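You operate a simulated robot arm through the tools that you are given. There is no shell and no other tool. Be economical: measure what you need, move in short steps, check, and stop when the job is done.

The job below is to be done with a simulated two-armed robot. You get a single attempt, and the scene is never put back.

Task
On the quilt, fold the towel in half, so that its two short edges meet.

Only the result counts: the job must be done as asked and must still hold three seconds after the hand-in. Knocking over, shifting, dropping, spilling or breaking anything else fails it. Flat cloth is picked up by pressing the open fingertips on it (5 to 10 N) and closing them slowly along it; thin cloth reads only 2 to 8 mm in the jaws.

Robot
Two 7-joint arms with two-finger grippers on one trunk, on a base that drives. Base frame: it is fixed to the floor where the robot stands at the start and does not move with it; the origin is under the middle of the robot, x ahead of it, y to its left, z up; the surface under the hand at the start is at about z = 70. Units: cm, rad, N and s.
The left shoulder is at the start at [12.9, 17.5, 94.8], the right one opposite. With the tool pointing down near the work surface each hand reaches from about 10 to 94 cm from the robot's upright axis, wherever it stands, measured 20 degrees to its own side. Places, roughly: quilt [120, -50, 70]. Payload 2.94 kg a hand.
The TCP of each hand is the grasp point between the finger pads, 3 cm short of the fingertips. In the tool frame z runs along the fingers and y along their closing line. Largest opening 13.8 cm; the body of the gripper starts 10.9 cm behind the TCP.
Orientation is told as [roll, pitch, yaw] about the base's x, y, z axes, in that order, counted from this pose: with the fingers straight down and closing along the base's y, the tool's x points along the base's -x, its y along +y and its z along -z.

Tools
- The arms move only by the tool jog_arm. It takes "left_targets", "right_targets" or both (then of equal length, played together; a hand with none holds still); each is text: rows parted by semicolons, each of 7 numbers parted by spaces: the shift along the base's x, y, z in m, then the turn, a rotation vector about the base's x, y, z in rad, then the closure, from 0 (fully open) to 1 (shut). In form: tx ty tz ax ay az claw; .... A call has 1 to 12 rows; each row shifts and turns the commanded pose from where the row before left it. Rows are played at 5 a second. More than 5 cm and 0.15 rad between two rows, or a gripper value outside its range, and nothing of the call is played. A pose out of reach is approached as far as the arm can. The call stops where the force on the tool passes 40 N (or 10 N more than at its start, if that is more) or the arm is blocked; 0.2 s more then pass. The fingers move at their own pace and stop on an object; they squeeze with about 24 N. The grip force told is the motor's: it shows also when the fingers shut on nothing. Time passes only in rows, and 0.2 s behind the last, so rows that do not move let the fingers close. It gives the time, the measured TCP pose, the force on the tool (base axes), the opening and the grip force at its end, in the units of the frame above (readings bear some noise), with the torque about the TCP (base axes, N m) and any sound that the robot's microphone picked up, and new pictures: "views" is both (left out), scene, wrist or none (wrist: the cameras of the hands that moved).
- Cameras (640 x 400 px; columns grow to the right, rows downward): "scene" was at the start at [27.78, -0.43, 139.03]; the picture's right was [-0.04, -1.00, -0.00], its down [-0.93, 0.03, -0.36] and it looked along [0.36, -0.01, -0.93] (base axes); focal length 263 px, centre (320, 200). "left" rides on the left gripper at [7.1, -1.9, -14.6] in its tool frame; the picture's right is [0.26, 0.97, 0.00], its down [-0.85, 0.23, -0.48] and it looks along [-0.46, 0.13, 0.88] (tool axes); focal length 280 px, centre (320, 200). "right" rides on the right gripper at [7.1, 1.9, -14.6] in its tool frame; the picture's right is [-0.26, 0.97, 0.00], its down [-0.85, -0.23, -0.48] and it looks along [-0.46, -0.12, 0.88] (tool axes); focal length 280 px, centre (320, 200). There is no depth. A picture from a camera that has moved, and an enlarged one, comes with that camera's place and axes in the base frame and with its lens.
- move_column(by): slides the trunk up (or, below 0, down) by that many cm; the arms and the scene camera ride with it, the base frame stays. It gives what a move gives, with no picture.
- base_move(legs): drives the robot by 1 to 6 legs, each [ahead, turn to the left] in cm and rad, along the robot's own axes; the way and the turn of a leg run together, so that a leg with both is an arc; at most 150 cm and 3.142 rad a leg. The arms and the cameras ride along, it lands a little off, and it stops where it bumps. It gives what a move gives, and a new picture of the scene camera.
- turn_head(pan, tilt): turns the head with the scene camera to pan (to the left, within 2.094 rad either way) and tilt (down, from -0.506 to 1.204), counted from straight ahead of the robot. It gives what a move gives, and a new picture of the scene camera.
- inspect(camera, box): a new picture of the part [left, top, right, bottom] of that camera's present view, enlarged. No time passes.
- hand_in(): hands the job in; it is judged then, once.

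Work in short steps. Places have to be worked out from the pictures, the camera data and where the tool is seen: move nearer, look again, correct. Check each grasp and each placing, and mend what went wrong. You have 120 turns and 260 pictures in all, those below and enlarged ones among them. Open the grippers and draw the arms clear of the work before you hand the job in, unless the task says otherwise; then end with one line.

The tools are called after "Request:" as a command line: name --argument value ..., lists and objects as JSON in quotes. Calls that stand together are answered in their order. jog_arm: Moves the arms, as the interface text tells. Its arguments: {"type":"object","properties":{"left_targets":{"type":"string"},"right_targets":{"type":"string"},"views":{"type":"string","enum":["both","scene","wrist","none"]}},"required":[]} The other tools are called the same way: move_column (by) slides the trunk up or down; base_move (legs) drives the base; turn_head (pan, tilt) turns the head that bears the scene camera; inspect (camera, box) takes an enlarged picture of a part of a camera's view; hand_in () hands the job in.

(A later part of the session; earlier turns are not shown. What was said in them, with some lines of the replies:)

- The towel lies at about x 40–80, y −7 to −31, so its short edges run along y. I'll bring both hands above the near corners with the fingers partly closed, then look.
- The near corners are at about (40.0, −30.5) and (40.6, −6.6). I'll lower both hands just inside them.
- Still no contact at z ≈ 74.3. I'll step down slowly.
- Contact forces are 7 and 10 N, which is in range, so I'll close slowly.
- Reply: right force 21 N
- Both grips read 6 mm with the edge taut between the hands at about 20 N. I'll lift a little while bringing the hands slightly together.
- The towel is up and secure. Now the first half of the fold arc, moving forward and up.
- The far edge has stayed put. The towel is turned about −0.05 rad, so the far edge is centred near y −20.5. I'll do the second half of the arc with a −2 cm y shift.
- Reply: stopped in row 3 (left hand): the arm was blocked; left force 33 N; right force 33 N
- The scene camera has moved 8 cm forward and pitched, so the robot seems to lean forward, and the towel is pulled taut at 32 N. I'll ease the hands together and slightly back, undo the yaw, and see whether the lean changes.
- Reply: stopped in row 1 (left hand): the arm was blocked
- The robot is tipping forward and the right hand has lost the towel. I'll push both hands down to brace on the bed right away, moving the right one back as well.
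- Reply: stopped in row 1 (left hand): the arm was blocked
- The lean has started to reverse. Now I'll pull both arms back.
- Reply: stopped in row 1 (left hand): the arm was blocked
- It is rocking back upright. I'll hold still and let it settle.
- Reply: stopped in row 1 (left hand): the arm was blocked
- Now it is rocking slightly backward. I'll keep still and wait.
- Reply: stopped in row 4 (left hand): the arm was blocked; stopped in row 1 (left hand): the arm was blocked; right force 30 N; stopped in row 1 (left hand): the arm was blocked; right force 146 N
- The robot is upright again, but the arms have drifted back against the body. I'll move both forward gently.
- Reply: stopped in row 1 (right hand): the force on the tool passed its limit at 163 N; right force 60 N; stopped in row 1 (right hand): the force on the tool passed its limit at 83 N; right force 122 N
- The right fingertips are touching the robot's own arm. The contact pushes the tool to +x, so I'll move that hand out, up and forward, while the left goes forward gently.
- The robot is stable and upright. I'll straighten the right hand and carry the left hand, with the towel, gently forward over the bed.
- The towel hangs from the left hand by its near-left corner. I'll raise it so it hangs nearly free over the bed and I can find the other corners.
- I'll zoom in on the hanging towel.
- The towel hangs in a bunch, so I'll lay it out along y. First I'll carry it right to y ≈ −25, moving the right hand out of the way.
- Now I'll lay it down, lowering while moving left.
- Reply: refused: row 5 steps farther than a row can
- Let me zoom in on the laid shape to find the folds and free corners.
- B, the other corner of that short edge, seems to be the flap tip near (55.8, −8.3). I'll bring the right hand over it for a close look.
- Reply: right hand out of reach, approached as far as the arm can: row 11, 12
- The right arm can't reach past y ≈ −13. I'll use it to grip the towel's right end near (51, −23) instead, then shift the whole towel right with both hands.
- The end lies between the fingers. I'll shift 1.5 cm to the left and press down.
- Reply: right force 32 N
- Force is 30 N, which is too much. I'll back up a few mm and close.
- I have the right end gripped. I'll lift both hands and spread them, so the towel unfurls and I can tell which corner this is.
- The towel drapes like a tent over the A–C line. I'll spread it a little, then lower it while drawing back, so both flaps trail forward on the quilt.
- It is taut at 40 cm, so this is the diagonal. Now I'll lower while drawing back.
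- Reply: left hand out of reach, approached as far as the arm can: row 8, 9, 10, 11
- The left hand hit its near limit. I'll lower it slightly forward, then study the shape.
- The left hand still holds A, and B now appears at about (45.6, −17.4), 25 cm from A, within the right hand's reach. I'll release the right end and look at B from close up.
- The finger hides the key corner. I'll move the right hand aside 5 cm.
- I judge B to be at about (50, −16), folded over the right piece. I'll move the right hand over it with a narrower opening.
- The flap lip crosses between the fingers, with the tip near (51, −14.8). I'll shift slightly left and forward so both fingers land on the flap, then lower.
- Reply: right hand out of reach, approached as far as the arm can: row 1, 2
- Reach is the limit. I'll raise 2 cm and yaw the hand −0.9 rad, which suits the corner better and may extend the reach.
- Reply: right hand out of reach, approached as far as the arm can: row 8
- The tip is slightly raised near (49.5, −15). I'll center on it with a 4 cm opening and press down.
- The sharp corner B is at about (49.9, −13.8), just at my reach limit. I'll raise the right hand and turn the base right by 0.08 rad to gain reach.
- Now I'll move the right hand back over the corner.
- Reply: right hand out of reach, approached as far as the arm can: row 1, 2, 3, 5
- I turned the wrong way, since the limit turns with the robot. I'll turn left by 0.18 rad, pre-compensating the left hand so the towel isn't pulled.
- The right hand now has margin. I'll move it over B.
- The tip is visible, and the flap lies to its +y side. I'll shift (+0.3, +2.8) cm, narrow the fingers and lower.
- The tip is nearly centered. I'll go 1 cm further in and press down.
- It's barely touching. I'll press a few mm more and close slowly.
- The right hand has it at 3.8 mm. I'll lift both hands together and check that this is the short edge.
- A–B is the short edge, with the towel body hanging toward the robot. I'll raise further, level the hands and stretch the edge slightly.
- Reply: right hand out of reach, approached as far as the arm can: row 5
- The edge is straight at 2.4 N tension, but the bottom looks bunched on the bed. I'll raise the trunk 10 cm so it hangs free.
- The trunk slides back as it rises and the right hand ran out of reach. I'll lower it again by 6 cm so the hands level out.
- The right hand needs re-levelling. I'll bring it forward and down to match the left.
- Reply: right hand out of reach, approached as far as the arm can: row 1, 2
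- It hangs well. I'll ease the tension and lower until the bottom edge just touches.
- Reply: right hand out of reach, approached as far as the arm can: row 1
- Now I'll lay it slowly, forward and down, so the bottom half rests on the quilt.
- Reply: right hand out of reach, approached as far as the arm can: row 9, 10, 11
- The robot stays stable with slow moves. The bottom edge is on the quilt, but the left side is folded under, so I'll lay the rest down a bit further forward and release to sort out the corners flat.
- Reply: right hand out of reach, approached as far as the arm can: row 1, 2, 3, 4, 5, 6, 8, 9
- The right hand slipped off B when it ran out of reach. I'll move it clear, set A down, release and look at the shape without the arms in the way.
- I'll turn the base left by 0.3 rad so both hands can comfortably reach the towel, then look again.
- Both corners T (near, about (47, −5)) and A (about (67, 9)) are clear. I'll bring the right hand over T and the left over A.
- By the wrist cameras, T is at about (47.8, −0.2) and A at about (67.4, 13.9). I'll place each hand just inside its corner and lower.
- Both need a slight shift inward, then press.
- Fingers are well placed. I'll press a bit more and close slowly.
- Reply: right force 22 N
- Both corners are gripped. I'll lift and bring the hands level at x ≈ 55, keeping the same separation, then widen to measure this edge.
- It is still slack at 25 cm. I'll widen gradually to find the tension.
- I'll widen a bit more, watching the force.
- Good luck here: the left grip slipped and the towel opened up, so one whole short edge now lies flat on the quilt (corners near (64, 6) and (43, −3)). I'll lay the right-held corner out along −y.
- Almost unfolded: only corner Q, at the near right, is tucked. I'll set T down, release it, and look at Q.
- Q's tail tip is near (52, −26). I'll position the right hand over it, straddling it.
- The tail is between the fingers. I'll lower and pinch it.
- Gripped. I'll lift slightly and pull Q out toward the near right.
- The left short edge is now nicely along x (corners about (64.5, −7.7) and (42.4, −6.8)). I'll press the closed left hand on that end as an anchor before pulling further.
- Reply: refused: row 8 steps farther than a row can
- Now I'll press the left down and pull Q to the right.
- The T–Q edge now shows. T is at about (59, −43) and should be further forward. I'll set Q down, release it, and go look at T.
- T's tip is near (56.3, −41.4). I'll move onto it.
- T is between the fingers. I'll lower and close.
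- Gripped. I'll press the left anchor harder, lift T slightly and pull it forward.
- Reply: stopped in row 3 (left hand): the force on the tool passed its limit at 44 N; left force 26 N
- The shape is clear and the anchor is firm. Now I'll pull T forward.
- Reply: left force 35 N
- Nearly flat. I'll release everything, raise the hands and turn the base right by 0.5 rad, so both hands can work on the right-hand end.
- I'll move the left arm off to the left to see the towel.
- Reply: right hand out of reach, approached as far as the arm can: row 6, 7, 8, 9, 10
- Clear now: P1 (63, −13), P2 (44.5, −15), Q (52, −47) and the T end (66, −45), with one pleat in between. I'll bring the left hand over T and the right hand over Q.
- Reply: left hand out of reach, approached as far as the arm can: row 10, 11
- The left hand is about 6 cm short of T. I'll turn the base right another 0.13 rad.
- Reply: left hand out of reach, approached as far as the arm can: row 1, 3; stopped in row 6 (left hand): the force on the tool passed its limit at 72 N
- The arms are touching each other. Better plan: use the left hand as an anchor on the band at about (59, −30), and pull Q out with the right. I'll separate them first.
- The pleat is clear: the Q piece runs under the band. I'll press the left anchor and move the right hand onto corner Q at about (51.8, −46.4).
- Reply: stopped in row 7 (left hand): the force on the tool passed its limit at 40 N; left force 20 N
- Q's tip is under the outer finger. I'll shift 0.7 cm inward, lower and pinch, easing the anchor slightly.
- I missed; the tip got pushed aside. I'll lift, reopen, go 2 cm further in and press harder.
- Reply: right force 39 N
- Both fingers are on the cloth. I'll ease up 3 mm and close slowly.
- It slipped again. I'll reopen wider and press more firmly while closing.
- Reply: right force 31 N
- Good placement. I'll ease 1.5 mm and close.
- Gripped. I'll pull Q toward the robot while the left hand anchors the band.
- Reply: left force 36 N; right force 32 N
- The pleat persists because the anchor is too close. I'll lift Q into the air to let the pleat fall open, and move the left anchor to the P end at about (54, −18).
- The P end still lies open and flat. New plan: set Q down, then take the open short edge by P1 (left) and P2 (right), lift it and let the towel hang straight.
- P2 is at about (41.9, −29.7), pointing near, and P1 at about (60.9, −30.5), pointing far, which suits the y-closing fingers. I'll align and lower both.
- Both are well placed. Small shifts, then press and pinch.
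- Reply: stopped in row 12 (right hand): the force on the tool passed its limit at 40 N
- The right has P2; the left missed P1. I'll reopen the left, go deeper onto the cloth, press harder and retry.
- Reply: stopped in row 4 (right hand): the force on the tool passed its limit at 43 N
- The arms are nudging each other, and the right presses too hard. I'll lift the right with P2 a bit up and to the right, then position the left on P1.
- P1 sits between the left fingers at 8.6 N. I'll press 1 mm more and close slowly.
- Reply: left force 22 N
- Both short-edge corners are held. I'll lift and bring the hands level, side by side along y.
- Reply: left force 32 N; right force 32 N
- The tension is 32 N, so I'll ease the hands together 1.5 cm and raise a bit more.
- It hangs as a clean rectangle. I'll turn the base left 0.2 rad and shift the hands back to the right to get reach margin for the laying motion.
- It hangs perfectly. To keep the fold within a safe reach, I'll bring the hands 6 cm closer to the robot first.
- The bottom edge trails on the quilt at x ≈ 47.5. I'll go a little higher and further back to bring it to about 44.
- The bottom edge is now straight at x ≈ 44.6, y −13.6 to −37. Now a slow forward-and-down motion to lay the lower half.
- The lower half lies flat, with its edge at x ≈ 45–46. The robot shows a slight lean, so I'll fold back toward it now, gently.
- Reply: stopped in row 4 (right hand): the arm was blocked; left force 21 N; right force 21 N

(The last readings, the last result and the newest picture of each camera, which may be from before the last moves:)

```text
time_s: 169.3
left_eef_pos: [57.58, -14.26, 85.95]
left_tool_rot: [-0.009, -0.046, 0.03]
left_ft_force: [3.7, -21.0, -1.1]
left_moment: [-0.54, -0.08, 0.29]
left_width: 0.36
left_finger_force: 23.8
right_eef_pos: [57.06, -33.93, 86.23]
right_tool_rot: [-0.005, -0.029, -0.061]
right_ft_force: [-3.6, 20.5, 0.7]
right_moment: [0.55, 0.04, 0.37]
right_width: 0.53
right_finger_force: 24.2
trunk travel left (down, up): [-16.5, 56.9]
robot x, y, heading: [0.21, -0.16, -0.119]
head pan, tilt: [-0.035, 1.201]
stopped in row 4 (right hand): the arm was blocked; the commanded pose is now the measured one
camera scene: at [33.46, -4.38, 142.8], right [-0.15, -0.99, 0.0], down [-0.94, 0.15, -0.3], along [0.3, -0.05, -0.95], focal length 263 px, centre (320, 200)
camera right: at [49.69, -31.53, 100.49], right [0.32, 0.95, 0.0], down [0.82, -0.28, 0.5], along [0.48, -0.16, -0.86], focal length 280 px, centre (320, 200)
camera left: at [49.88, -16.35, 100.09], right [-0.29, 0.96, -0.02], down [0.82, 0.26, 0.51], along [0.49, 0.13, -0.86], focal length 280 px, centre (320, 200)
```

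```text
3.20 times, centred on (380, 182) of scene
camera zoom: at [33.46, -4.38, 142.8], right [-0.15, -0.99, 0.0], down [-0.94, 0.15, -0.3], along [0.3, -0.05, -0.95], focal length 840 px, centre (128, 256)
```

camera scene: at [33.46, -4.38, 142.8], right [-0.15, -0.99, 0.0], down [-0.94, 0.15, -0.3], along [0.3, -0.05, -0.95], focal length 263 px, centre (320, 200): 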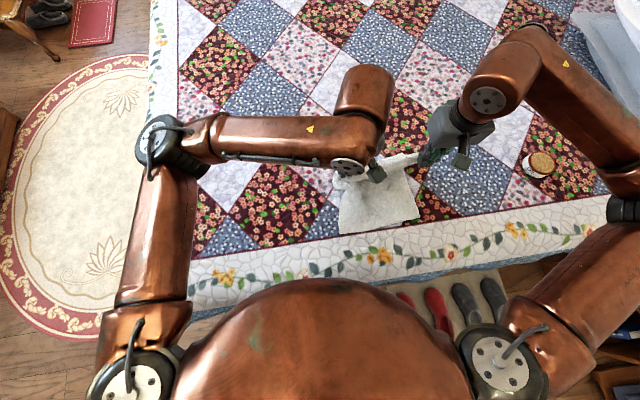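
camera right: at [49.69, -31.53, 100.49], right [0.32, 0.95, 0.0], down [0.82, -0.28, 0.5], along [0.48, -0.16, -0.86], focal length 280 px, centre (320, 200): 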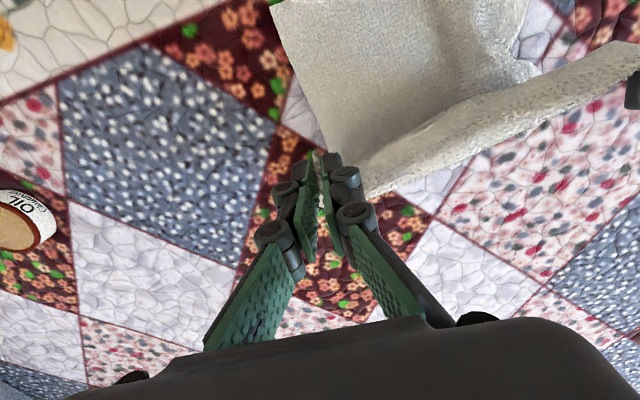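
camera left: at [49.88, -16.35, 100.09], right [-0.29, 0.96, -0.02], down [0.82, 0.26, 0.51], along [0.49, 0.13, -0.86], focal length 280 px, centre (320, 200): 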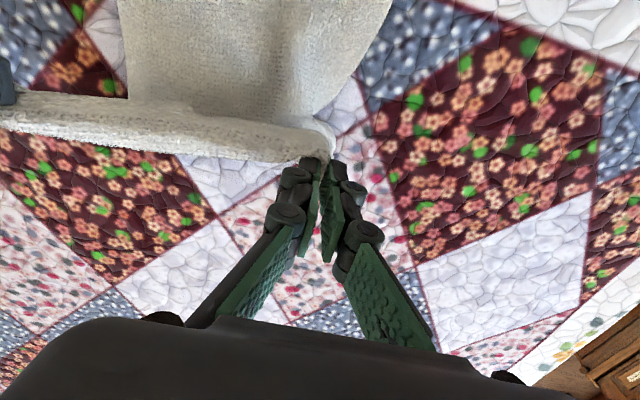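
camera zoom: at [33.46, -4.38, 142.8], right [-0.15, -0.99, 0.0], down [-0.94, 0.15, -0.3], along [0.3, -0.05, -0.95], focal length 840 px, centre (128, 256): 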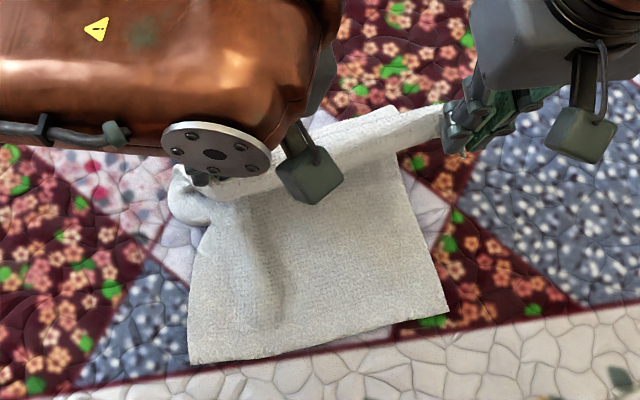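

The robot leans again, so I'll bring the hands down and back onto the bed now. That braces it and completes the fold.

Request:
jog_arm --left_targets "-0.015 -0.002 -0.02 0 0 0 1; -0.025 0 -0.025 0 0 0 1; -0.025 0 -0.025 0 0 0 1; -0.02 0 -0.02 0 0 0 1; -0.01 0 -0.01 0 0 0 1; 0 0 0 0 0 0 1" --right_targets "-0.015 0.003 -0.02 0 0 0 1; -0.025 0 -0.025 0 0 0 1; -0.025 0 -0.025 0 0 0 1; -0.02 0 -0.02 0 0 0 1; -0.01 0 -0.01 0 0 0 1; 0 0 0 0 0 0 1" --views "scene"

```text
time_s: 169.6
left_eef_pos: [52.45, -13.7, 87.93]
left_tool_rot: [-0.018, -0.112, 0.002]
left_ft_force: [4.8, -29.9, 0.5]
left_moment: [-0.81, -0.07, 0.44]
left_width: 0.43
left_finger_force: 24.4
right_eef_pos: [52.06, -34.09, 88.58]
right_tool_rot: [0.013, -0.087, -0.131]
right_ft_force: [-4.7, 29.5, -2.2]
right_moment: [0.83, 0.2, 0.58]
right_width: 0.95
right_finger_force: 24.2
trunk travel left (down, up): [-16.5, 56.9]
robot x, y, heading: [0.65, -0.03, -0.119]
head pan, tilt: [-0.035, 1.201]
stopped in row 1 (left hand): the arm was blocked; the commanded pose is now the measured one
camera scene: at [34.03, -4.55, 142.74], right [-0.15, -0.99, 0.0], down [-0.94, 0.15, -0.29], along [0.29, -0.05, -0.96], focal length 263 px, centre (320, 200)
```

scene: 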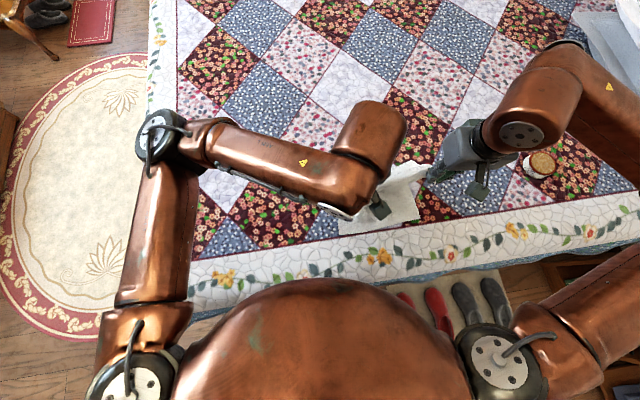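

The lean has stopped growing. I'll ease the tension and keep lowering.

Request:
jog_arm --left_targets "0 -0.006 -0.03 0 0.05 0 1; 0 -0.002 -0.03 0 0.05 0 1; 0 0 -0.03 0 0 0 1; -0.01 0 -0.02 0 0 0 1; 0 0 0 0 0 0 1" --right_targets "0 0.006 -0.03 0 0.05 0.05 1; 0 0.002 -0.03 0 0.04 0.05 1; 0 0 -0.03 0 0 0 1; -0.01 0 -0.02 0 0 0 1; 0 0 0 0 0 0 1" --views "none"

```text
time_s: 169.9
left_eef_pos: [45.71, -12.76, 89.34]
left_tool_rot: [-0.026, -0.186, -0.034]
left_ft_force: [4.9, -29.0, -1.2]
left_moment: [-0.74, -0.11, 0.38]
left_width: 0.43
left_finger_force: 23.4
right_eef_pos: [45.39, -33.08, 90.26]
right_tool_rot: [0.007, -0.143, -0.128]
right_ft_force: [-4.4, 28.0, -2.7]
right_moment: [0.72, 0.24, 0.63]
right_width: 0.94
right_finger_force: 24.3
trunk travel left (down, up): [-16.5, 56.9]
robot x, y, heading: [0.06, 0.11, -0.119]
head pan, tilt: [-0.035, 1.201]
stopped in row 1 (left hand): the arm was blocked; the commanded pose is now the measured one
```

The hands are swinging back with the rocking body. I'll counter it with forward-and-down commands.

Request:
jog_arm --left_targets "0.035 -0.005 -0.03 0 0.1 0 1; 0.01 0 -0.03 0 0.05 0 1; 0 0 -0.03 0 0 0 1; 0 0 -0.02 0 0 0 1; 0 0 0 0 0 0 1" --right_targets "0.035 0.005 -0.03 0 0.08 0.05 1; 0.01 0 -0.03 0 0.05 0 1; 0 0 -0.03 0 0 0 1; 0 0 -0.02 0 0 0 1; 0 0 0 0 0 0 1" --views "none"

```text
time_s: 170.3
left_eef_pos: [40.96, -12.72, 90.71]
left_tool_rot: [-0.042, -0.21, -0.005]
left_ft_force: [-0.2, -17.6, 2.7]
left_moment: [-0.37, -0.4, 0.23]
left_width: 0.33
left_finger_force: 24.3
right_eef_pos: [40.27, -32.29, 91.45]
right_tool_rot: [-0.012, -0.185, -0.084]
right_ft_force: [-3.8, 15.8, 0.5]
right_moment: [0.46, -0.17, 0.37]
right_width: 0.51
right_finger_force: 24.1
trunk travel left (down, up): [-16.5, 56.9]
robot x, y, heading: [0.23, 0.31, -0.124]
head pan, tilt: [-0.035, 1.201]
stopped in row 1 (left hand): the arm was blocked; the commanded pose is now the measured one
```

Request:
jog_arm --left_targets "0.03 0 -0.01 0 0.08 0 1; 0.01 0 -0.01 0 0.05 0 1; 0.01 0 -0.01 0 0.05 0 1; 0 0 0 0 0 0 1; 0 0 0 0 0 0 1" --right_targets "0.03 0 -0.01 0 0.08 0.03 1; 0.01 0 -0.01 0 0.05 0.03 1; 0.01 0 -0.01 0 0.04 0 1; 0 0 0 0 0 0 1; 0 0 0 0 0 0 1" --views "scene"

```text
time_s: 171.3
left_eef_pos: [45.4, -12.05, 87.69]
left_tool_rot: [-0.044, -0.05, -0.027]
left_ft_force: [1.8, -23.2, -1.3]
left_moment: [-0.66, -0.18, 0.4]
left_width: 0.38
left_finger_force: 23.9
right_eef_pos: [44.65, -32.23, 88.54]
right_tool_rot: [-0.021, -0.016, -0.044]
right_ft_force: [-2.3, 24.2, -0.6]
right_moment: [0.74, 0.15, 0.43]
right_width: 0.85
right_finger_force: 25.0
trunk travel left (down, up): [-16.5, 56.9]
robot x, y, heading: [0.23, 0.04, -0.12]
head pan, tilt: [-0.035, 1.201]
stopped in row 5 (right hand): the arm was blocked; the commanded pose is now the measured one
camera scene: at [33.27, -4.51, 142.81], right [-0.15, -0.99, 0.0], down [-0.94, 0.15, -0.3], along [0.3, -0.05, -0.95], focal length 263 px, centre (320, 200)
```

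scene: 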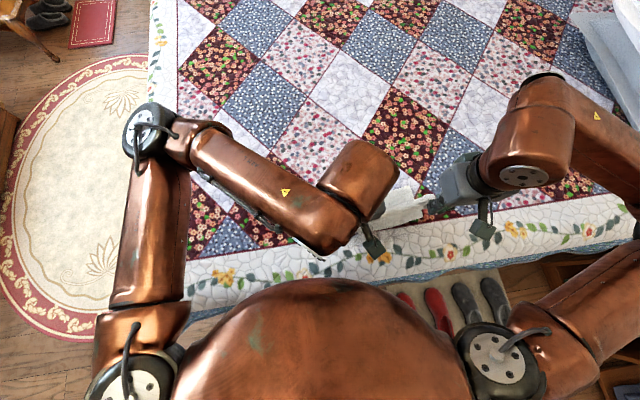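

It is in its forward rocking phase. I'll lower straight down onto the towel edge.

Request:
jog_arm --left_targets "0 -0.004 -0.03 0 0 0 1; 0 -0.002 -0.03 0 0 0 1; 0 0 -0.03 0 0 0 1; 0 0 -0.02 0 0 0 1; 0 0 0 0 0 0 1; 0 0 0 0 0 0 1" --right_targets "0 0.004 -0.03 0 0 0 1; 0 0.002 -0.03 0 0 0 1; 0 0 -0.03 0 0 0 1; 0 0 -0.02 0 0 0 1; 0 0 0 0 0 0 1; 0 0 0 0 0 0 1" --views "none"

```text
time_s: 171.7
left_eef_pos: [38.6, -11.08, 88.54]
left_tool_rot: [-0.053, -0.138, -0.051]
left_ft_force: [3.1, -26.0, -0.2]
left_moment: [-0.61, -0.02, 0.37]
left_width: 0.39
left_finger_force: 24.2
right_eef_pos: [37.56, -31.52, 89.03]
right_tool_rot: [-0.035, -0.092, -0.045]
right_ft_force: [-2.6, 24.1, -2.3]
right_moment: [0.72, 0.08, 0.41]
right_width: 0.82
right_finger_force: 23.8
trunk travel left (down, up): [-16.5, 56.9]
robot x, y, heading: [0.27, -0.05, -0.121]
head pan, tilt: [-0.035, 1.201]
stopped in row 1 (left hand): the arm was blocked; the commanded pose is now the measured one
```

I'll move forward gently again and let the rocking decay.

Request:
jog_arm --left_targets "0.02 -0.003 0 0 0.05 0.02 1; 0.01 0 0 0 0.03 0 1; 0.01 0 0 0 0.03 0 1; 0.01 0 0 0 0 0 1; 0 0 0 0 0 0 1; 0 0 0 0 0 0 1; 0 0 0 0 0 0 1; 0 0 0 0 0 0 1; 0 0 0 0 0 0 1; 0 0 0 0 0 0 1" --right_targets "0.02 0.003 0 0 0.03 0.02 1; 0.01 0 0 0 0.02 0 1; 0.01 0 0 0 0.02 0 1; 0.01 0 0 0 0 0 1; 0 0 0 0 0 0 1; 0 0 0 0 0 0 1; 0 0 0 0 0 0 1; 0 0 0 0 0 0 1; 0 0 0 0 0 0 1; 0 0 0 0 0 0 1" --views "none"

Request:
jog_arm --left_targets "0 0 0 0 0 0 1; 0 0 0 0 0 0 1; 0 0 0 0 0 0 1; 0 0 0 0 0 0 1; 0 0 0 0 0 0 1; 0 0 0 0 0 0 1" --right_targets "0 0 0 0 0 0 1; 0 0 0 0 0 0 1; 0 0 0 0 0 0 1; 0 0 0 0 0 0 1; 0 0 0 0 0 0 1; 0 0 0 0 0 0 1" --views "scene"

```text
time_s: 173.0
left_eef_pos: [40.22, -10.95, 89.74]
left_tool_rot: [-0.063, -0.067, -0.007]
left_ft_force: [2.4, -21.4, -0.3]
left_moment: [-0.48, -0.03, 0.32]
left_width: 0.41
left_finger_force: 23.6
right_eef_pos: [39.04, -30.93, 90.39]
right_tool_rot: [-0.045, -0.062, -0.023]
right_ft_force: [-2.1, 19.5, -1.7]
right_moment: [0.59, 0.15, 0.37]
right_width: 0.63
right_finger_force: 23.8
trunk travel left (down, up): [-16.5, 56.9]
robot x, y, heading: [0.12, 0.29, -0.117]
head pan, tilt: [-0.035, 1.201]
stopped in row 6 (left hand): the arm was blocked; the commanded pose is now the measured one
```

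```text
time_s: 174.4
left_eef_pos: [41.49, -11.1, 89.3]
left_tool_rot: [-0.057, -0.047, -0.006]
left_ft_force: [2.6, -17.9, 0.3]
left_moment: [-0.41, 0.02, 0.32]
left_width: 0.4
left_finger_force: 23.8
right_eef_pos: [40.4, -30.96, 90.1]
right_tool_rot: [-0.041, -0.048, -0.023]
right_ft_force: [-1.7, 18.1, -1.5]
right_moment: [0.48, 0.13, 0.36]
right_width: 0.55
right_finger_force: 23.8
trunk travel left (down, up): [-16.5, 56.9]
robot x, y, heading: [0.47, 0.01, -0.119]
head pan, tilt: [-0.035, 1.201]
camera scene: at [24.83, -3.39, 143.45], right [-0.15, -0.99, 0.0], down [-0.92, 0.14, -0.36], along [0.35, -0.05, -0.93], focal length 263 px, centre (320, 200)
```

scene: 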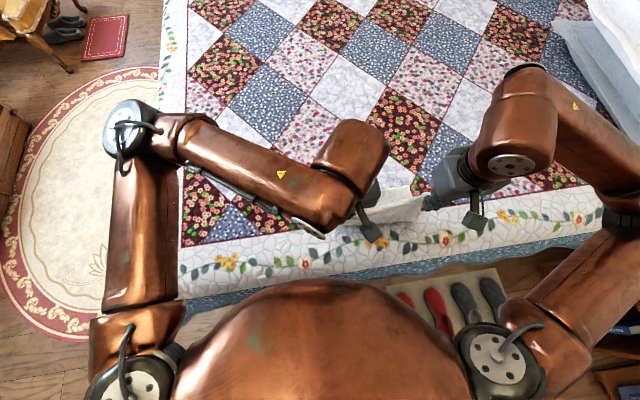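

Settled, and both corners are still held at x ≈ 41, z ≈ 90. I'll check the bottom layer from the wrist cameras.

Request:
inspect --camera "right" --box '[160, 0, 640, 300]'

Request:
inspect --camera "left" --box '[0, 0, 480, 300]'

Request:
inspect --camera "scene" --box '[300, 160, 480, 272]'

```text
1.33 times, centred on (400, 150) of right
camera zoom: at [32.72, -28.14, 104.24], right [0.29, 0.96, -0.03], down [0.82, -0.23, 0.52], along [0.5, -0.17, -0.85], focal length 374 px, centre (213, 267)
```

zoom: 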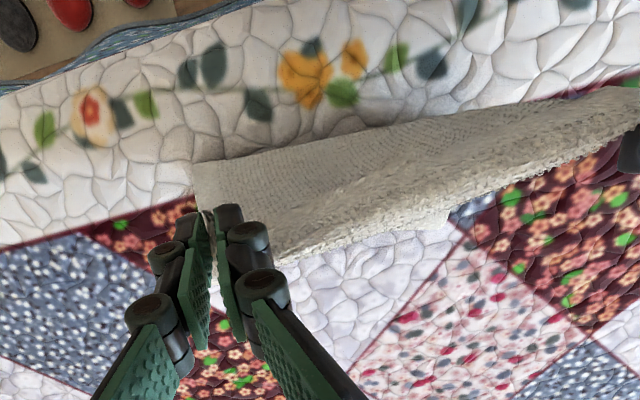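

```text
1.33 times, centred on (240, 150) of left
camera zoom: at [33.72, -12.1, 103.51], right [-0.25, 0.96, -0.07], down [0.83, 0.25, 0.5], along [0.5, 0.07, -0.86], focal length 374 px, centre (427, 267)
```

zoom: 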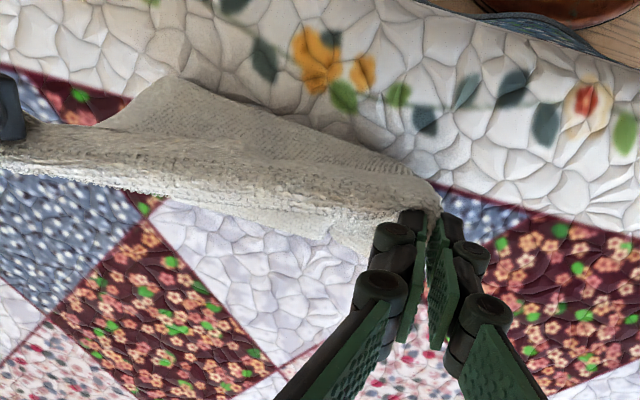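

```text
3.56 times, centred on (390, 216) of scene
camera zoom: at [24.83, -3.39, 143.45], right [-0.15, -0.99, 0.0], down [-0.92, 0.14, -0.36], along [0.35, -0.05, -0.93], focal length 934 px, centre (71, 143)
```

zoom: 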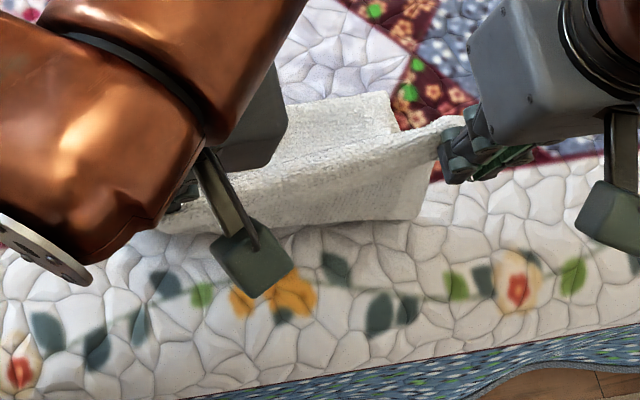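

The bottom edge is still on the quilt at x ≈ 41.5, but the fold got drawn back to x ≈ 53. Hands up to x ≈ 59 are safe, so I'll sweep forward slowly to re-lay the lower half.

Request:
jog_arm --left_targets "0.008 -0.003 0 0.03 0.02 0 1; 0.014 -0.002 0 0.02 0.02 0 1; 0.017 0 0 0 0 0 1; 0.018 0 0 0 0 0 1; 0.018 0 -0.003 0 0 0 1; 0.018 -0.001 -0.003 0 0 0 1; 0.018 -0.001 -0.003 0 0 0 1; 0.018 -0.001 -0.004 0 0 0 1; 0.016 -0.001 -0.005 0 0 0 1; 0.013 -0.001 -0.006 0 0 0 1; 0.009 -0.001 -0.006 0 0 0 1; 0.005 0 -0.004 0 0 0 1" --right_targets "0.01 0.001 0 0.02 0.02 0.02 1; 0.016 0 0 0.02 0.02 0 1; 0.019 0 0 0 0 0 1; 0.019 -0.002 0 0 0 0 1; 0.019 -0.003 -0.003 0 0 0 1; 0.019 -0.003 -0.004 0 0 0 1; 0.019 -0.003 -0.004 0 0 0 1; 0.019 -0.003 -0.005 0 0 0 1; 0.017 -0.003 -0.006 0 0 0 1; 0.014 -0.003 -0.007 0 0 0 1; 0.01 -0.002 -0.007 0 0 0 1; 0.006 0 -0.004 0 0 0 1" --views "scene"

```text
time_s: 177.0
left_eef_pos: [58.32, -12.32, 86.04]
left_tool_rot: [-0.014, -0.009, -0.01]
left_ft_force: [5.9, -30.4, -0.2]
left_moment: [-0.75, -0.18, 0.53]
left_width: 0.46
left_finger_force: 23.7
right_eef_pos: [58.79, -32.93, 86.09]
right_tool_rot: [0.0, -0.011, -0.002]
right_ft_force: [-6.3, 30.0, -0.6]
right_moment: [0.85, 0.15, 0.5]
right_width: 0.93
right_finger_force: 24.4
trunk travel left (down, up): [-16.5, 56.9]
robot x, y, heading: [0.2, 0.01, -0.12]
head pan, tilt: [-0.035, 1.201]
camera scene: at [24.1, -3.28, 143.54], right [-0.15, -0.99, 0.0], down [-0.92, 0.14, -0.36], along [0.36, -0.06, -0.93], focal length 263 px, centre (320, 200)
```

scene: 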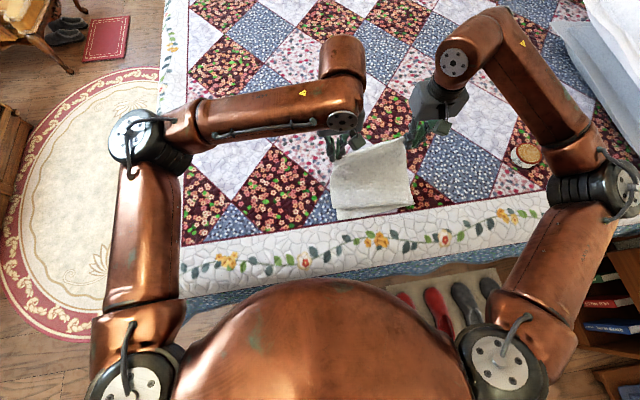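

No lean this time, and the lower half is re-laid with its edge at x ≈ 45.7. I'll ease the tension and fold back slowly.

Request:
jog_arm --left_targets "-0.004 -0.003 0 0 0 0 1; -0.008 -0.002 -0.004 0 0 0 1; -0.011 0 -0.007 0 0 0 1; -0.012 0 -0.009 0 0 0 1; -0.013 0 -0.01 0 0 0 1; -0.013 0 -0.011 0 0 0 1; -0.013 0 -0.012 0 0 0 1; -0.012 0 -0.013 0 0 0 1; -0.01 0 -0.013 0 0 0 1; -0.007 0 -0.012 0 0 0 1; -0.004 0 -0.01 0 0 0 1; 0 0 -0.004 0 0 0 1" --right_targets "-0.004 0.003 0 0 0 0 1; -0.008 0.002 -0.004 0 0 0 1; -0.011 0 -0.007 0 0 0 1; -0.012 0 -0.009 0 0 0 1; -0.013 0 -0.01 0 0 0 1; -0.013 0 -0.011 0 0 0 1; -0.013 0 -0.012 0 0 0 1; -0.012 0 -0.013 0 0 0 1; -0.01 0 -0.013 0 0 0 1; -0.007 0 -0.012 0 0 0 1; -0.004 0 -0.01 0 0 0 1; 0 0 -0.004 0 0 0 1"

```text
time_s: 179.6
left_eef_pos: [47.64, -12.64, 75.66]
left_tool_rot: [-0.01, -0.013, -0.007]
left_ft_force: [3.2, -20.4, 1.3]
left_moment: [-0.51, -0.09, 0.38]
left_width: 0.43
left_finger_force: 23.5
right_eef_pos: [47.95, -32.45, 75.62]
right_tool_rot: [-0.001, -0.011, -0.006]
right_ft_force: [-4.1, 20.9, -0.5]
right_moment: [0.53, 0.13, 0.35]
right_width: 0.67
right_finger_force: 23.7
trunk travel left (down, up): [-16.5, 56.9]
robot x, y, heading: [0.09, 0.01, -0.123]
head pan, tilt: [-0.035, 1.201]
camera scene: at [24.03, -3.27, 143.55], right [-0.15, -0.99, 0.0], down [-0.92, 0.14, -0.36], along [0.36, -0.06, -0.93], focal length 263 px, centre (320, 200)
camera right: at [40.66, -30.45, 90.28], right [0.27, 0.96, 0.0], down [0.84, -0.23, 0.49], along [0.47, -0.13, -0.87], focal length 280 px, centre (320, 200)
camera left: at [40.32, -14.32, 90.04], right [-0.25, 0.97, -0.01], down [0.84, 0.23, 0.48], along [0.47, 0.11, -0.87], focal length 280 px, centre (320, 200)
```

scene: 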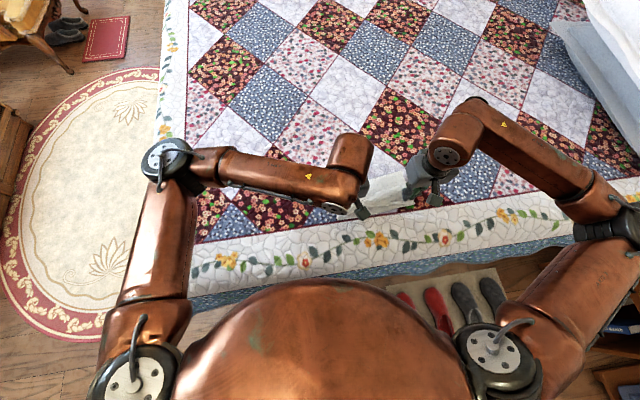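
right: 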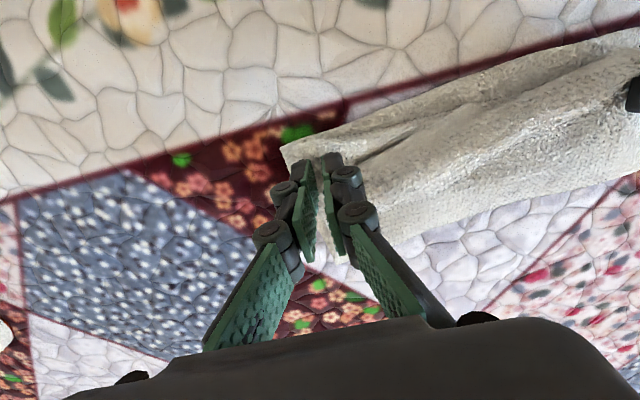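
left: 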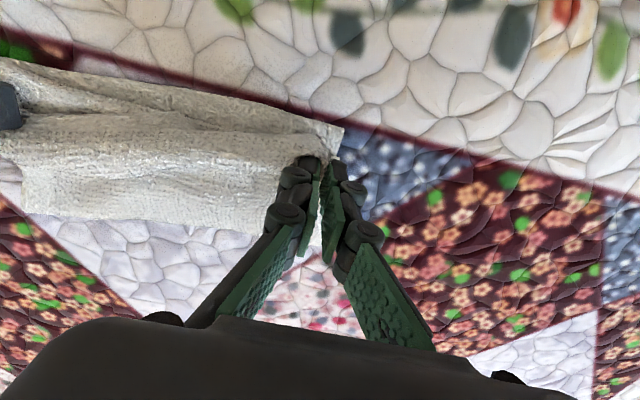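

The lower half isn't taut: the folded towel spans only x 45–57. I still hold the edge, so I'll repeat the clean sequence nearer to the robot: raise, draw back, then lay to x ≈ 59.5.

Request:
jog_arm --left_targets "-0.003 -0.003 0.015 0 0 0 1; -0.003 0 0.025 0 0 0 1; -0.003 0 0.035 0 0 0 1; -0.003 0 0.035 0 0 0 1; -0.003 0 0.035 0 0 0 1; -0.003 0 0.035 0 0 0 1; -0.003 0 0.035 0 0 0 1; -0.003 0 0.035 0 0 0 1; -0.003 0 0.035 0 0 0 1; -0.003 0 0.035 0 0 0 1; -0.003 0 0.035 0 0 0 1; 0 0 0.02 0 0 0 1" --right_targets "-0.003 0.003 0.015 0 0 0 1; -0.003 0 0.025 0 0 0 1; -0.003 0 0.035 0 0 0 1; -0.003 0 0.035 0 0 0 1; -0.003 0 0.035 0 0 0 1; -0.003 0 0.035 0 0 0 1; -0.003 0 0.035 0 0 0 1; -0.003 0 0.035 0 0 0 1; -0.003 0 0.035 0 0 0 1; -0.003 0 0.035 0 0 0 1; -0.003 0 0.035 0 0 0 1; 0 0 0.02 0 0 0 1" --views "none"

Request:
jog_arm --left_targets "0 0 0.003 0 0 0 1; -0.007 0 0.003 0 0 0 1; -0.011 0 0 0 0 0 1; -0.013 0 0 0 0 0 1; -0.013 0 0 0 0 0 1; -0.011 0 0 0 0 0 1; -0.005 0 0 0 0 0 1; 0 0 0 0 0 0 1; 0 0 0 0 0 0 1; 0 0 0 0 0 0 1" --right_targets "0 0 0.003 0 0 0 1; -0.007 0 0.003 0 0 0 1; -0.011 0 0 0 0 0 1; -0.013 0 0 0 0 0 1; -0.013 0 0 0 0 0 1; -0.011 0 0 0 0 0 1; -0.005 0 0 0 0 0 1; 0 0 0 0 0 0 1; 0 0 0 0 0 0 1; 0 0 0 0 0 0 1" --views "none"

Request:
inspect --camera "scene" --box '[240, 80, 520, 255]'

```text
time_s: 182.2
left_eef_pos: [44.23, -12.95, 112.94]
left_tool_rot: [-0.01, -0.012, -0.011]
left_ft_force: [1.4, -10.6, 1.0]
left_moment: [-0.28, -0.12, 0.19]
left_width: 0.35
left_finger_force: 24.1
right_eef_pos: [44.44, -32.16, 113.55]
right_tool_rot: [-0.003, -0.012, -0.005]
right_ft_force: [-1.9, 12.1, -0.1]
right_moment: [0.29, 0.02, 0.19]
right_width: 0.44
right_finger_force: 23.4
trunk travel left (down, up): [-16.5, 56.9]
robot x, y, heading: [0.58, -0.06, -0.118]
head pan, tilt: [-0.035, 1.201]
```

```text
time_s: 184.4
left_eef_pos: [38.26, -12.92, 113.8]
left_tool_rot: [-0.009, -0.012, -0.007]
left_ft_force: [2.7, -14.5, 0.0]
left_moment: [-0.28, -0.08, 0.23]
left_width: 0.36
left_finger_force: 24.2
right_eef_pos: [38.79, -32.11, 113.75]
right_tool_rot: [-0.003, -0.013, -0.005]
right_ft_force: [-3.3, 15.1, 0.9]
right_moment: [0.4, 0.08, 0.26]
right_width: 0.5
right_finger_force: 24.0
trunk travel left (down, up): [-16.5, 56.9]
robot x, y, heading: [0.58, -0.24, -0.119]
head pan, tilt: [-0.035, 1.201]
```

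```text
2.29 times, centred on (380, 168) of scene
camera zoom: at [24.04, -3.27, 143.55], right [-0.15, -0.99, 0.0], down [-0.92, 0.14, -0.36], along [0.36, -0.06, -0.93], focal length 600 px, centre (183, 274)
```

zoom: 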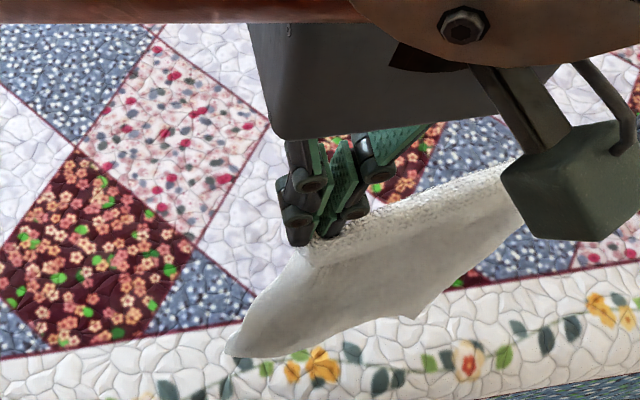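

The bottom edge is straight at x ≈ 42, y −12 to −36.6. Now the slow lay forward to x ≈ 59.5.

Request:
jog_arm --left_targets "0.007 -0.001 -0.01 0 0 0 1; 0.015 -0.001 -0.017 0 0 0 1; 0.02 -0.001 -0.021 0 0 0 1; 0.022 -0.001 -0.024 0 0 0 1; 0.023 -0.001 -0.025 0 0 0 1; 0.023 -0.001 -0.026 0 0 0 1; 0.023 -0.001 -0.028 0 0 0 1; 0.023 -0.001 -0.028 0 0 0 1; 0.021 -0.001 -0.028 0 0 0 1; 0.018 -0.001 -0.025 0 0 0 1; 0.013 -0.001 -0.02 0 0 0 1; 0.007 -0.001 -0.014 0 0 0 1" --right_targets "0.007 -0.001 -0.01 0 0 0 1; 0.015 -0.001 -0.017 0 0 0 1; 0.02 -0.001 -0.021 0 0 0 1; 0.022 -0.001 -0.024 0 0 0 1; 0.023 -0.001 -0.025 0 0 0 1; 0.023 -0.001 -0.026 0 0 0 1; 0.023 -0.001 -0.028 0 0 0 1; 0.023 -0.001 -0.028 0 0 0 1; 0.021 -0.001 -0.028 0 0 0 1; 0.018 -0.001 -0.025 0 0 0 1; 0.013 -0.001 -0.02 0 0 0 1; 0.007 -0.001 -0.014 0 0 0 1" --views "none"

Request:
inspect --camera "scene" --box '[240, 80, 520, 255]'

```text
time_s: 187.0
left_eef_pos: [59.9, -14.29, 86.83]
left_tool_rot: [-0.006, -0.011, -0.01]
left_ft_force: [2.2, -11.2, -0.6]
left_moment: [-0.27, -0.09, 0.22]
left_width: 0.36
left_finger_force: 24.5
right_eef_pos: [60.38, -33.42, 87.05]
right_tool_rot: [-0.003, -0.01, -0.005]
right_ft_force: [-2.5, 11.2, -0.8]
right_moment: [0.31, 0.1, 0.23]
right_width: 0.45
right_finger_force: 24.2
trunk travel left (down, up): [-16.5, 56.9]
robot x, y, heading: [0.39, 0.22, -0.118]
head pan, tilt: [-0.035, 1.201]
```

```text
2.29 times, centred on (380, 168) of scene
camera zoom: at [24.59, -3.35, 143.52], right [-0.15, -0.99, 0.0], down [-0.92, 0.14, -0.36], along [0.35, -0.06, -0.93], focal length 600 px, centre (183, 274)
```

zoom: 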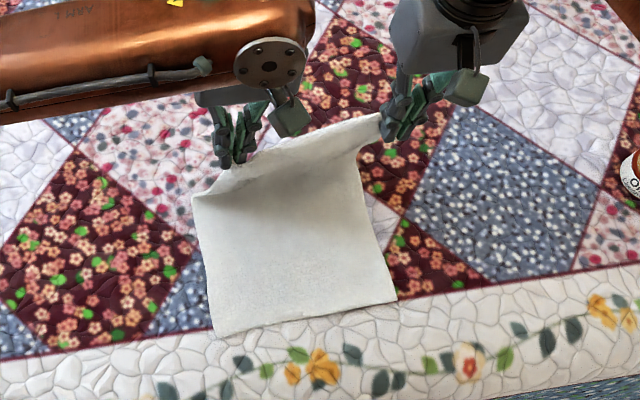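

The lower half is flat and square, with its edge from (43.5, −10.9) to (44.8, −34.6). I'll fold back slowly over it.

Request:
jog_arm --left_targets "-0.004 0 0 0 0 0 1; -0.009 0 -0.002 0 0 0 1; -0.013 0 -0.004 0 0 0 1; -0.015 0 -0.006 0 0 0 1; -0.016 0 -0.009 0 0 0 1; -0.016 0 -0.011 0 0 0 1; -0.016 0.001 -0.013 0 0 0 1; -0.015 0.001 -0.015 0 0 0 1; -0.013 0.001 -0.017 0 0 0 1; -0.01 0 -0.017 0 0 0 1; -0.007 0 -0.016 0 0 0 1; -0.004 0 -0.013 0 0 0 1" --right_targets "-0.004 0 0 0 0 0 1; -0.009 0 -0.002 0 0 0 1; -0.013 0 -0.004 0 0 0 1; -0.015 0 -0.006 0 0 0 1; -0.016 0 -0.009 0 0 0 1; -0.016 0 -0.011 0 0 0 1; -0.016 0 -0.013 0 0 0 1; -0.015 0 -0.015 0 0 0 1; -0.013 0 -0.017 0 0 0 1; -0.008 0 -0.017 0 0 0 1; -0.006 0 -0.016 0 0 0 1; -0.003 0 -0.013 0 0 0 1"

Request:
inspect --camera "scene" --box '[280, 130, 460, 242]'

```text
time_s: 189.6
left_eef_pos: [45.89, -13.93, 74.96]
left_tool_rot: [-0.01, -0.013, -0.008]
left_ft_force: [5.3, -17.7, 2.0]
left_moment: [-0.43, -0.09, 0.33]
left_width: 0.35
left_finger_force: 23.6
right_eef_pos: [46.79, -33.37, 75.02]
right_tool_rot: [-0.003, -0.013, -0.005]
right_ft_force: [-4.5, 17.7, 0.9]
right_moment: [0.47, 0.1, 0.34]
right_width: 0.51
right_finger_force: 24.1
trunk travel left (down, up): [-16.5, 56.9]
robot x, y, heading: [0.68, -0.12, -0.122]
head pan, tilt: [-0.035, 1.201]
camera scene: at [24.05, -3.29, 143.55], right [-0.15, -0.99, 0.0], down [-0.92, 0.14, -0.36], along [0.36, -0.06, -0.93], focal length 263 px, centre (320, 200)
camera right: at [39.48, -31.23, 89.53], right [0.27, 0.96, 0.0], down [0.84, -0.23, 0.49], along [0.47, -0.13, -0.87], focal length 280 px, centre (320, 200)
camera left: at [38.64, -15.57, 89.24], right [-0.26, 0.97, -0.01], down [0.84, 0.23, 0.48], along [0.47, 0.11, -0.87], focal length 280 px, centre (320, 200)
```

scene: 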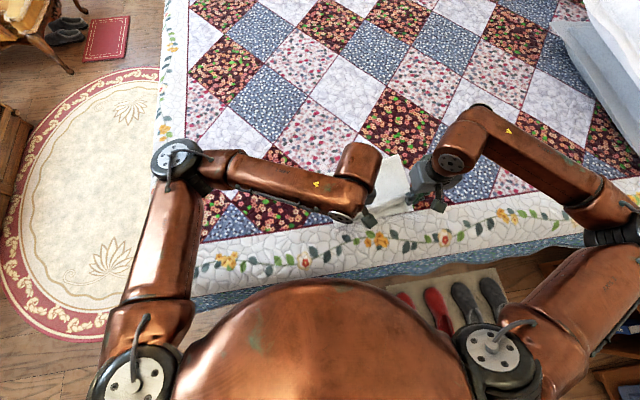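
right: 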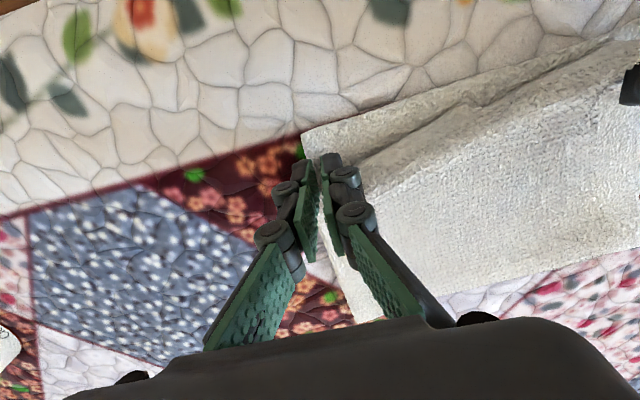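
left: 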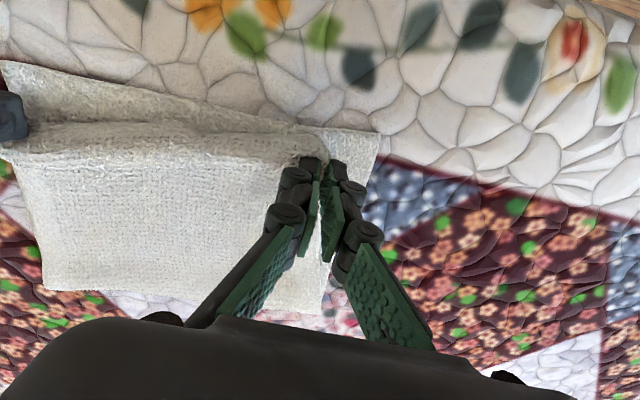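

```text
3.56 times, centred on (370, 186) of scene
camera zoom: at [24.05, -3.29, 143.55], right [-0.15, -0.99, 0.0], down [-0.92, 0.14, -0.36], along [0.36, -0.06, -0.93], focal length 934 px, centre (142, 250)
```

zoom: 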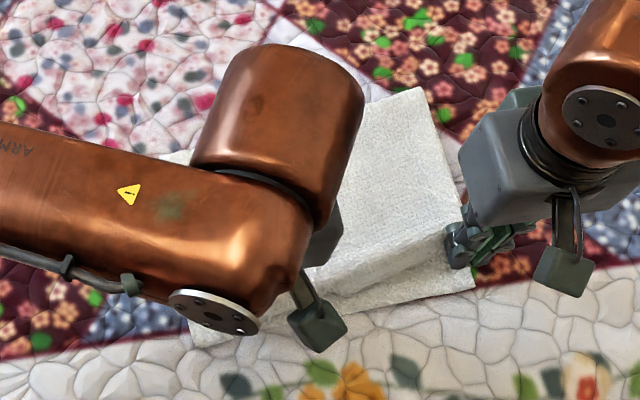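

Nicely folded; the top edge needs about 2 cm more toward the robot. I'll nudge, lower, open gently, lift straight up and move both arms away.

Request:
jog_arm --left_targets "-0.008 0.002 0.004 0 0 0 1; -0.009 0.002 0 0 0 0 1; -0.008 0 0 0 0 0 1; 0 0 -0.01 0 0 0 1; 0 0 -0.008 0 0 0 1; 0 0 0 0 0 0 0.93; 0 0 0 0 0 0 0.86; 0 0 0 0 0 0 0.8; 0 0 0.005 0 0 0 0.8; 0 0 0.02 0 0 0 0.8; 0 0 0.04 0 0 0 0.8; 0 0 0.04 0 0 0 0.8" --right_targets "-0.007 0 0.004 0 0 0 1; -0.008 0 0 0 0 0 1; -0.007 0 0 0 0 0 1; 0 0 -0.01 0 0 0 1; 0 0 -0.008 0 0 0 1; 0 0 0 0 0 0 0.93; 0 0 0 0 0 0 0.86; 0 0 0 0 0 0 0.8; 0 0 0.005 0 0 0 0.8; 0 0 0.02 0 0 0 0.8; 0 0 0.04 0 0 0 0.8; 0 0 0.04 0 0 0 0.8" --views "none"

Request:
jog_arm --left_targets "0 0.02 0.01 0 0 0 0.8; 0 0.03 0.02 0 0 0 0.8; 0.005 0.04 0 0 0 0 0.8; 0.005 0.04 0 0 0 0 0.8; 0.005 0.04 0 0 0 0 0.8; 0.005 0.04 0 0 0 0 0.8; 0 0.02 0 0 0 0 0.8; 0 0 0 0 0 0 0.8" --right_targets "0 -0.02 0.01 0 0 0 0.8; 0 -0.03 0.02 0 0 0 0.8; 0 -0.04 0 0 0 0 0.8; 0 -0.04 0 0 0 0 0.8; 0 -0.04 0 0 0 0 0.8; 0 -0.02 0 0 0 0 0.8; 0 0 0 0 0 0 0.8; 0 0 0 0 0 0 0.8" --views "scene"

Request:
inspect --camera "scene" --box '[290, 130, 470, 242]'

```text
time_s: 192.2
left_eef_pos: [43.15, -13.45, 83.89]
left_tool_rot: [-0.005, -0.013, -0.01]
left_ft_force: [0.3, 0.2, 0.2]
left_moment: [-0.04, -0.01, 0.05]
left_width: 2.77
left_finger_force: 0.1
right_eef_pos: [44.47, -33.33, 84.35]
right_tool_rot: [-0.005, -0.011, -0.005]
right_ft_force: [-0.5, -0.8, 0.1]
right_moment: [-0.01, 0.0, 0.0]
right_width: 2.76
right_finger_force: 0.0
trunk travel left (down, up): [-16.5, 56.9]
robot x, y, heading: [0.32, -0.1, -0.122]
head pan, tilt: [-0.035, 1.201]
```

```text
time_s: 194.0
left_eef_pos: [46.22, 9.5, 87.62]
left_tool_rot: [-0.007, -0.008, -0.006]
left_ft_force: [0.3, -0.5, 0.0]
left_moment: [0.0, 0.01, 0.03]
left_width: 2.75
left_finger_force: 0.1
left hand out of reach, approached as far as the arm can: row 7
right_eef_pos: [44.77, -52.36, 86.97]
right_tool_rot: [-0.004, -0.013, -0.005]
right_ft_force: [0.1, 0.0, 0.5]
right_moment: [0.0, 0.03, 0.02]
right_width: 2.77
right_finger_force: 0.0
trunk travel left (down, up): [-16.5, 56.9]
robot x, y, heading: [0.75, -0.23, -0.119]
head pan, tilt: [-0.035, 1.201]
camera scene: at [24.13, -3.28, 143.52], right [-0.15, -0.99, 0.0], down [-0.92, 0.14, -0.36], along [0.36, -0.06, -0.93], focal length 263 px, centre (320, 200)
```

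scene: 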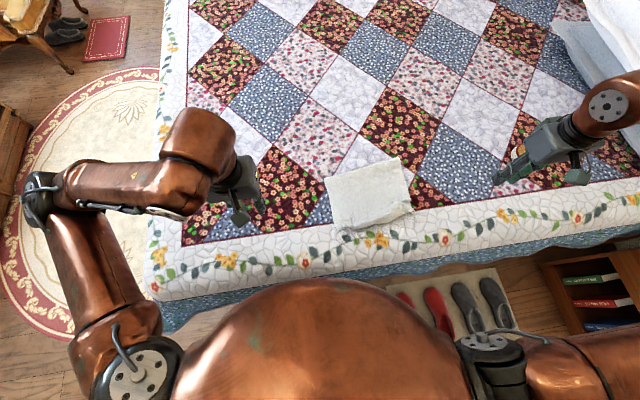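

```text
3.56 times, centred on (380, 186) of scene
camera zoom: at [24.13, -3.28, 143.52], right [-0.15, -0.99, 0.0], down [-0.92, 0.14, -0.36], along [0.36, -0.06, -0.93], focal length 934 px, centre (107, 250)
5 turns are left
```

zoom: 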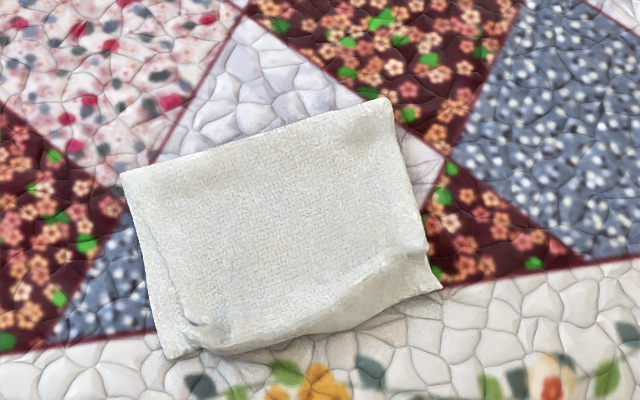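

The towel lies folded in half as a neat rectangle, its short edges meeting to within about 2 cm. Both grippers are open and clear, so I'll hand in.

Request:
hand_in

```text
The job is handed in.
```

The towel is folded in half on the quilt, with its short edges meeting to within about 2 cm at one corner; both grippers are open and clear, and I saw nothing else moved or knocked over.
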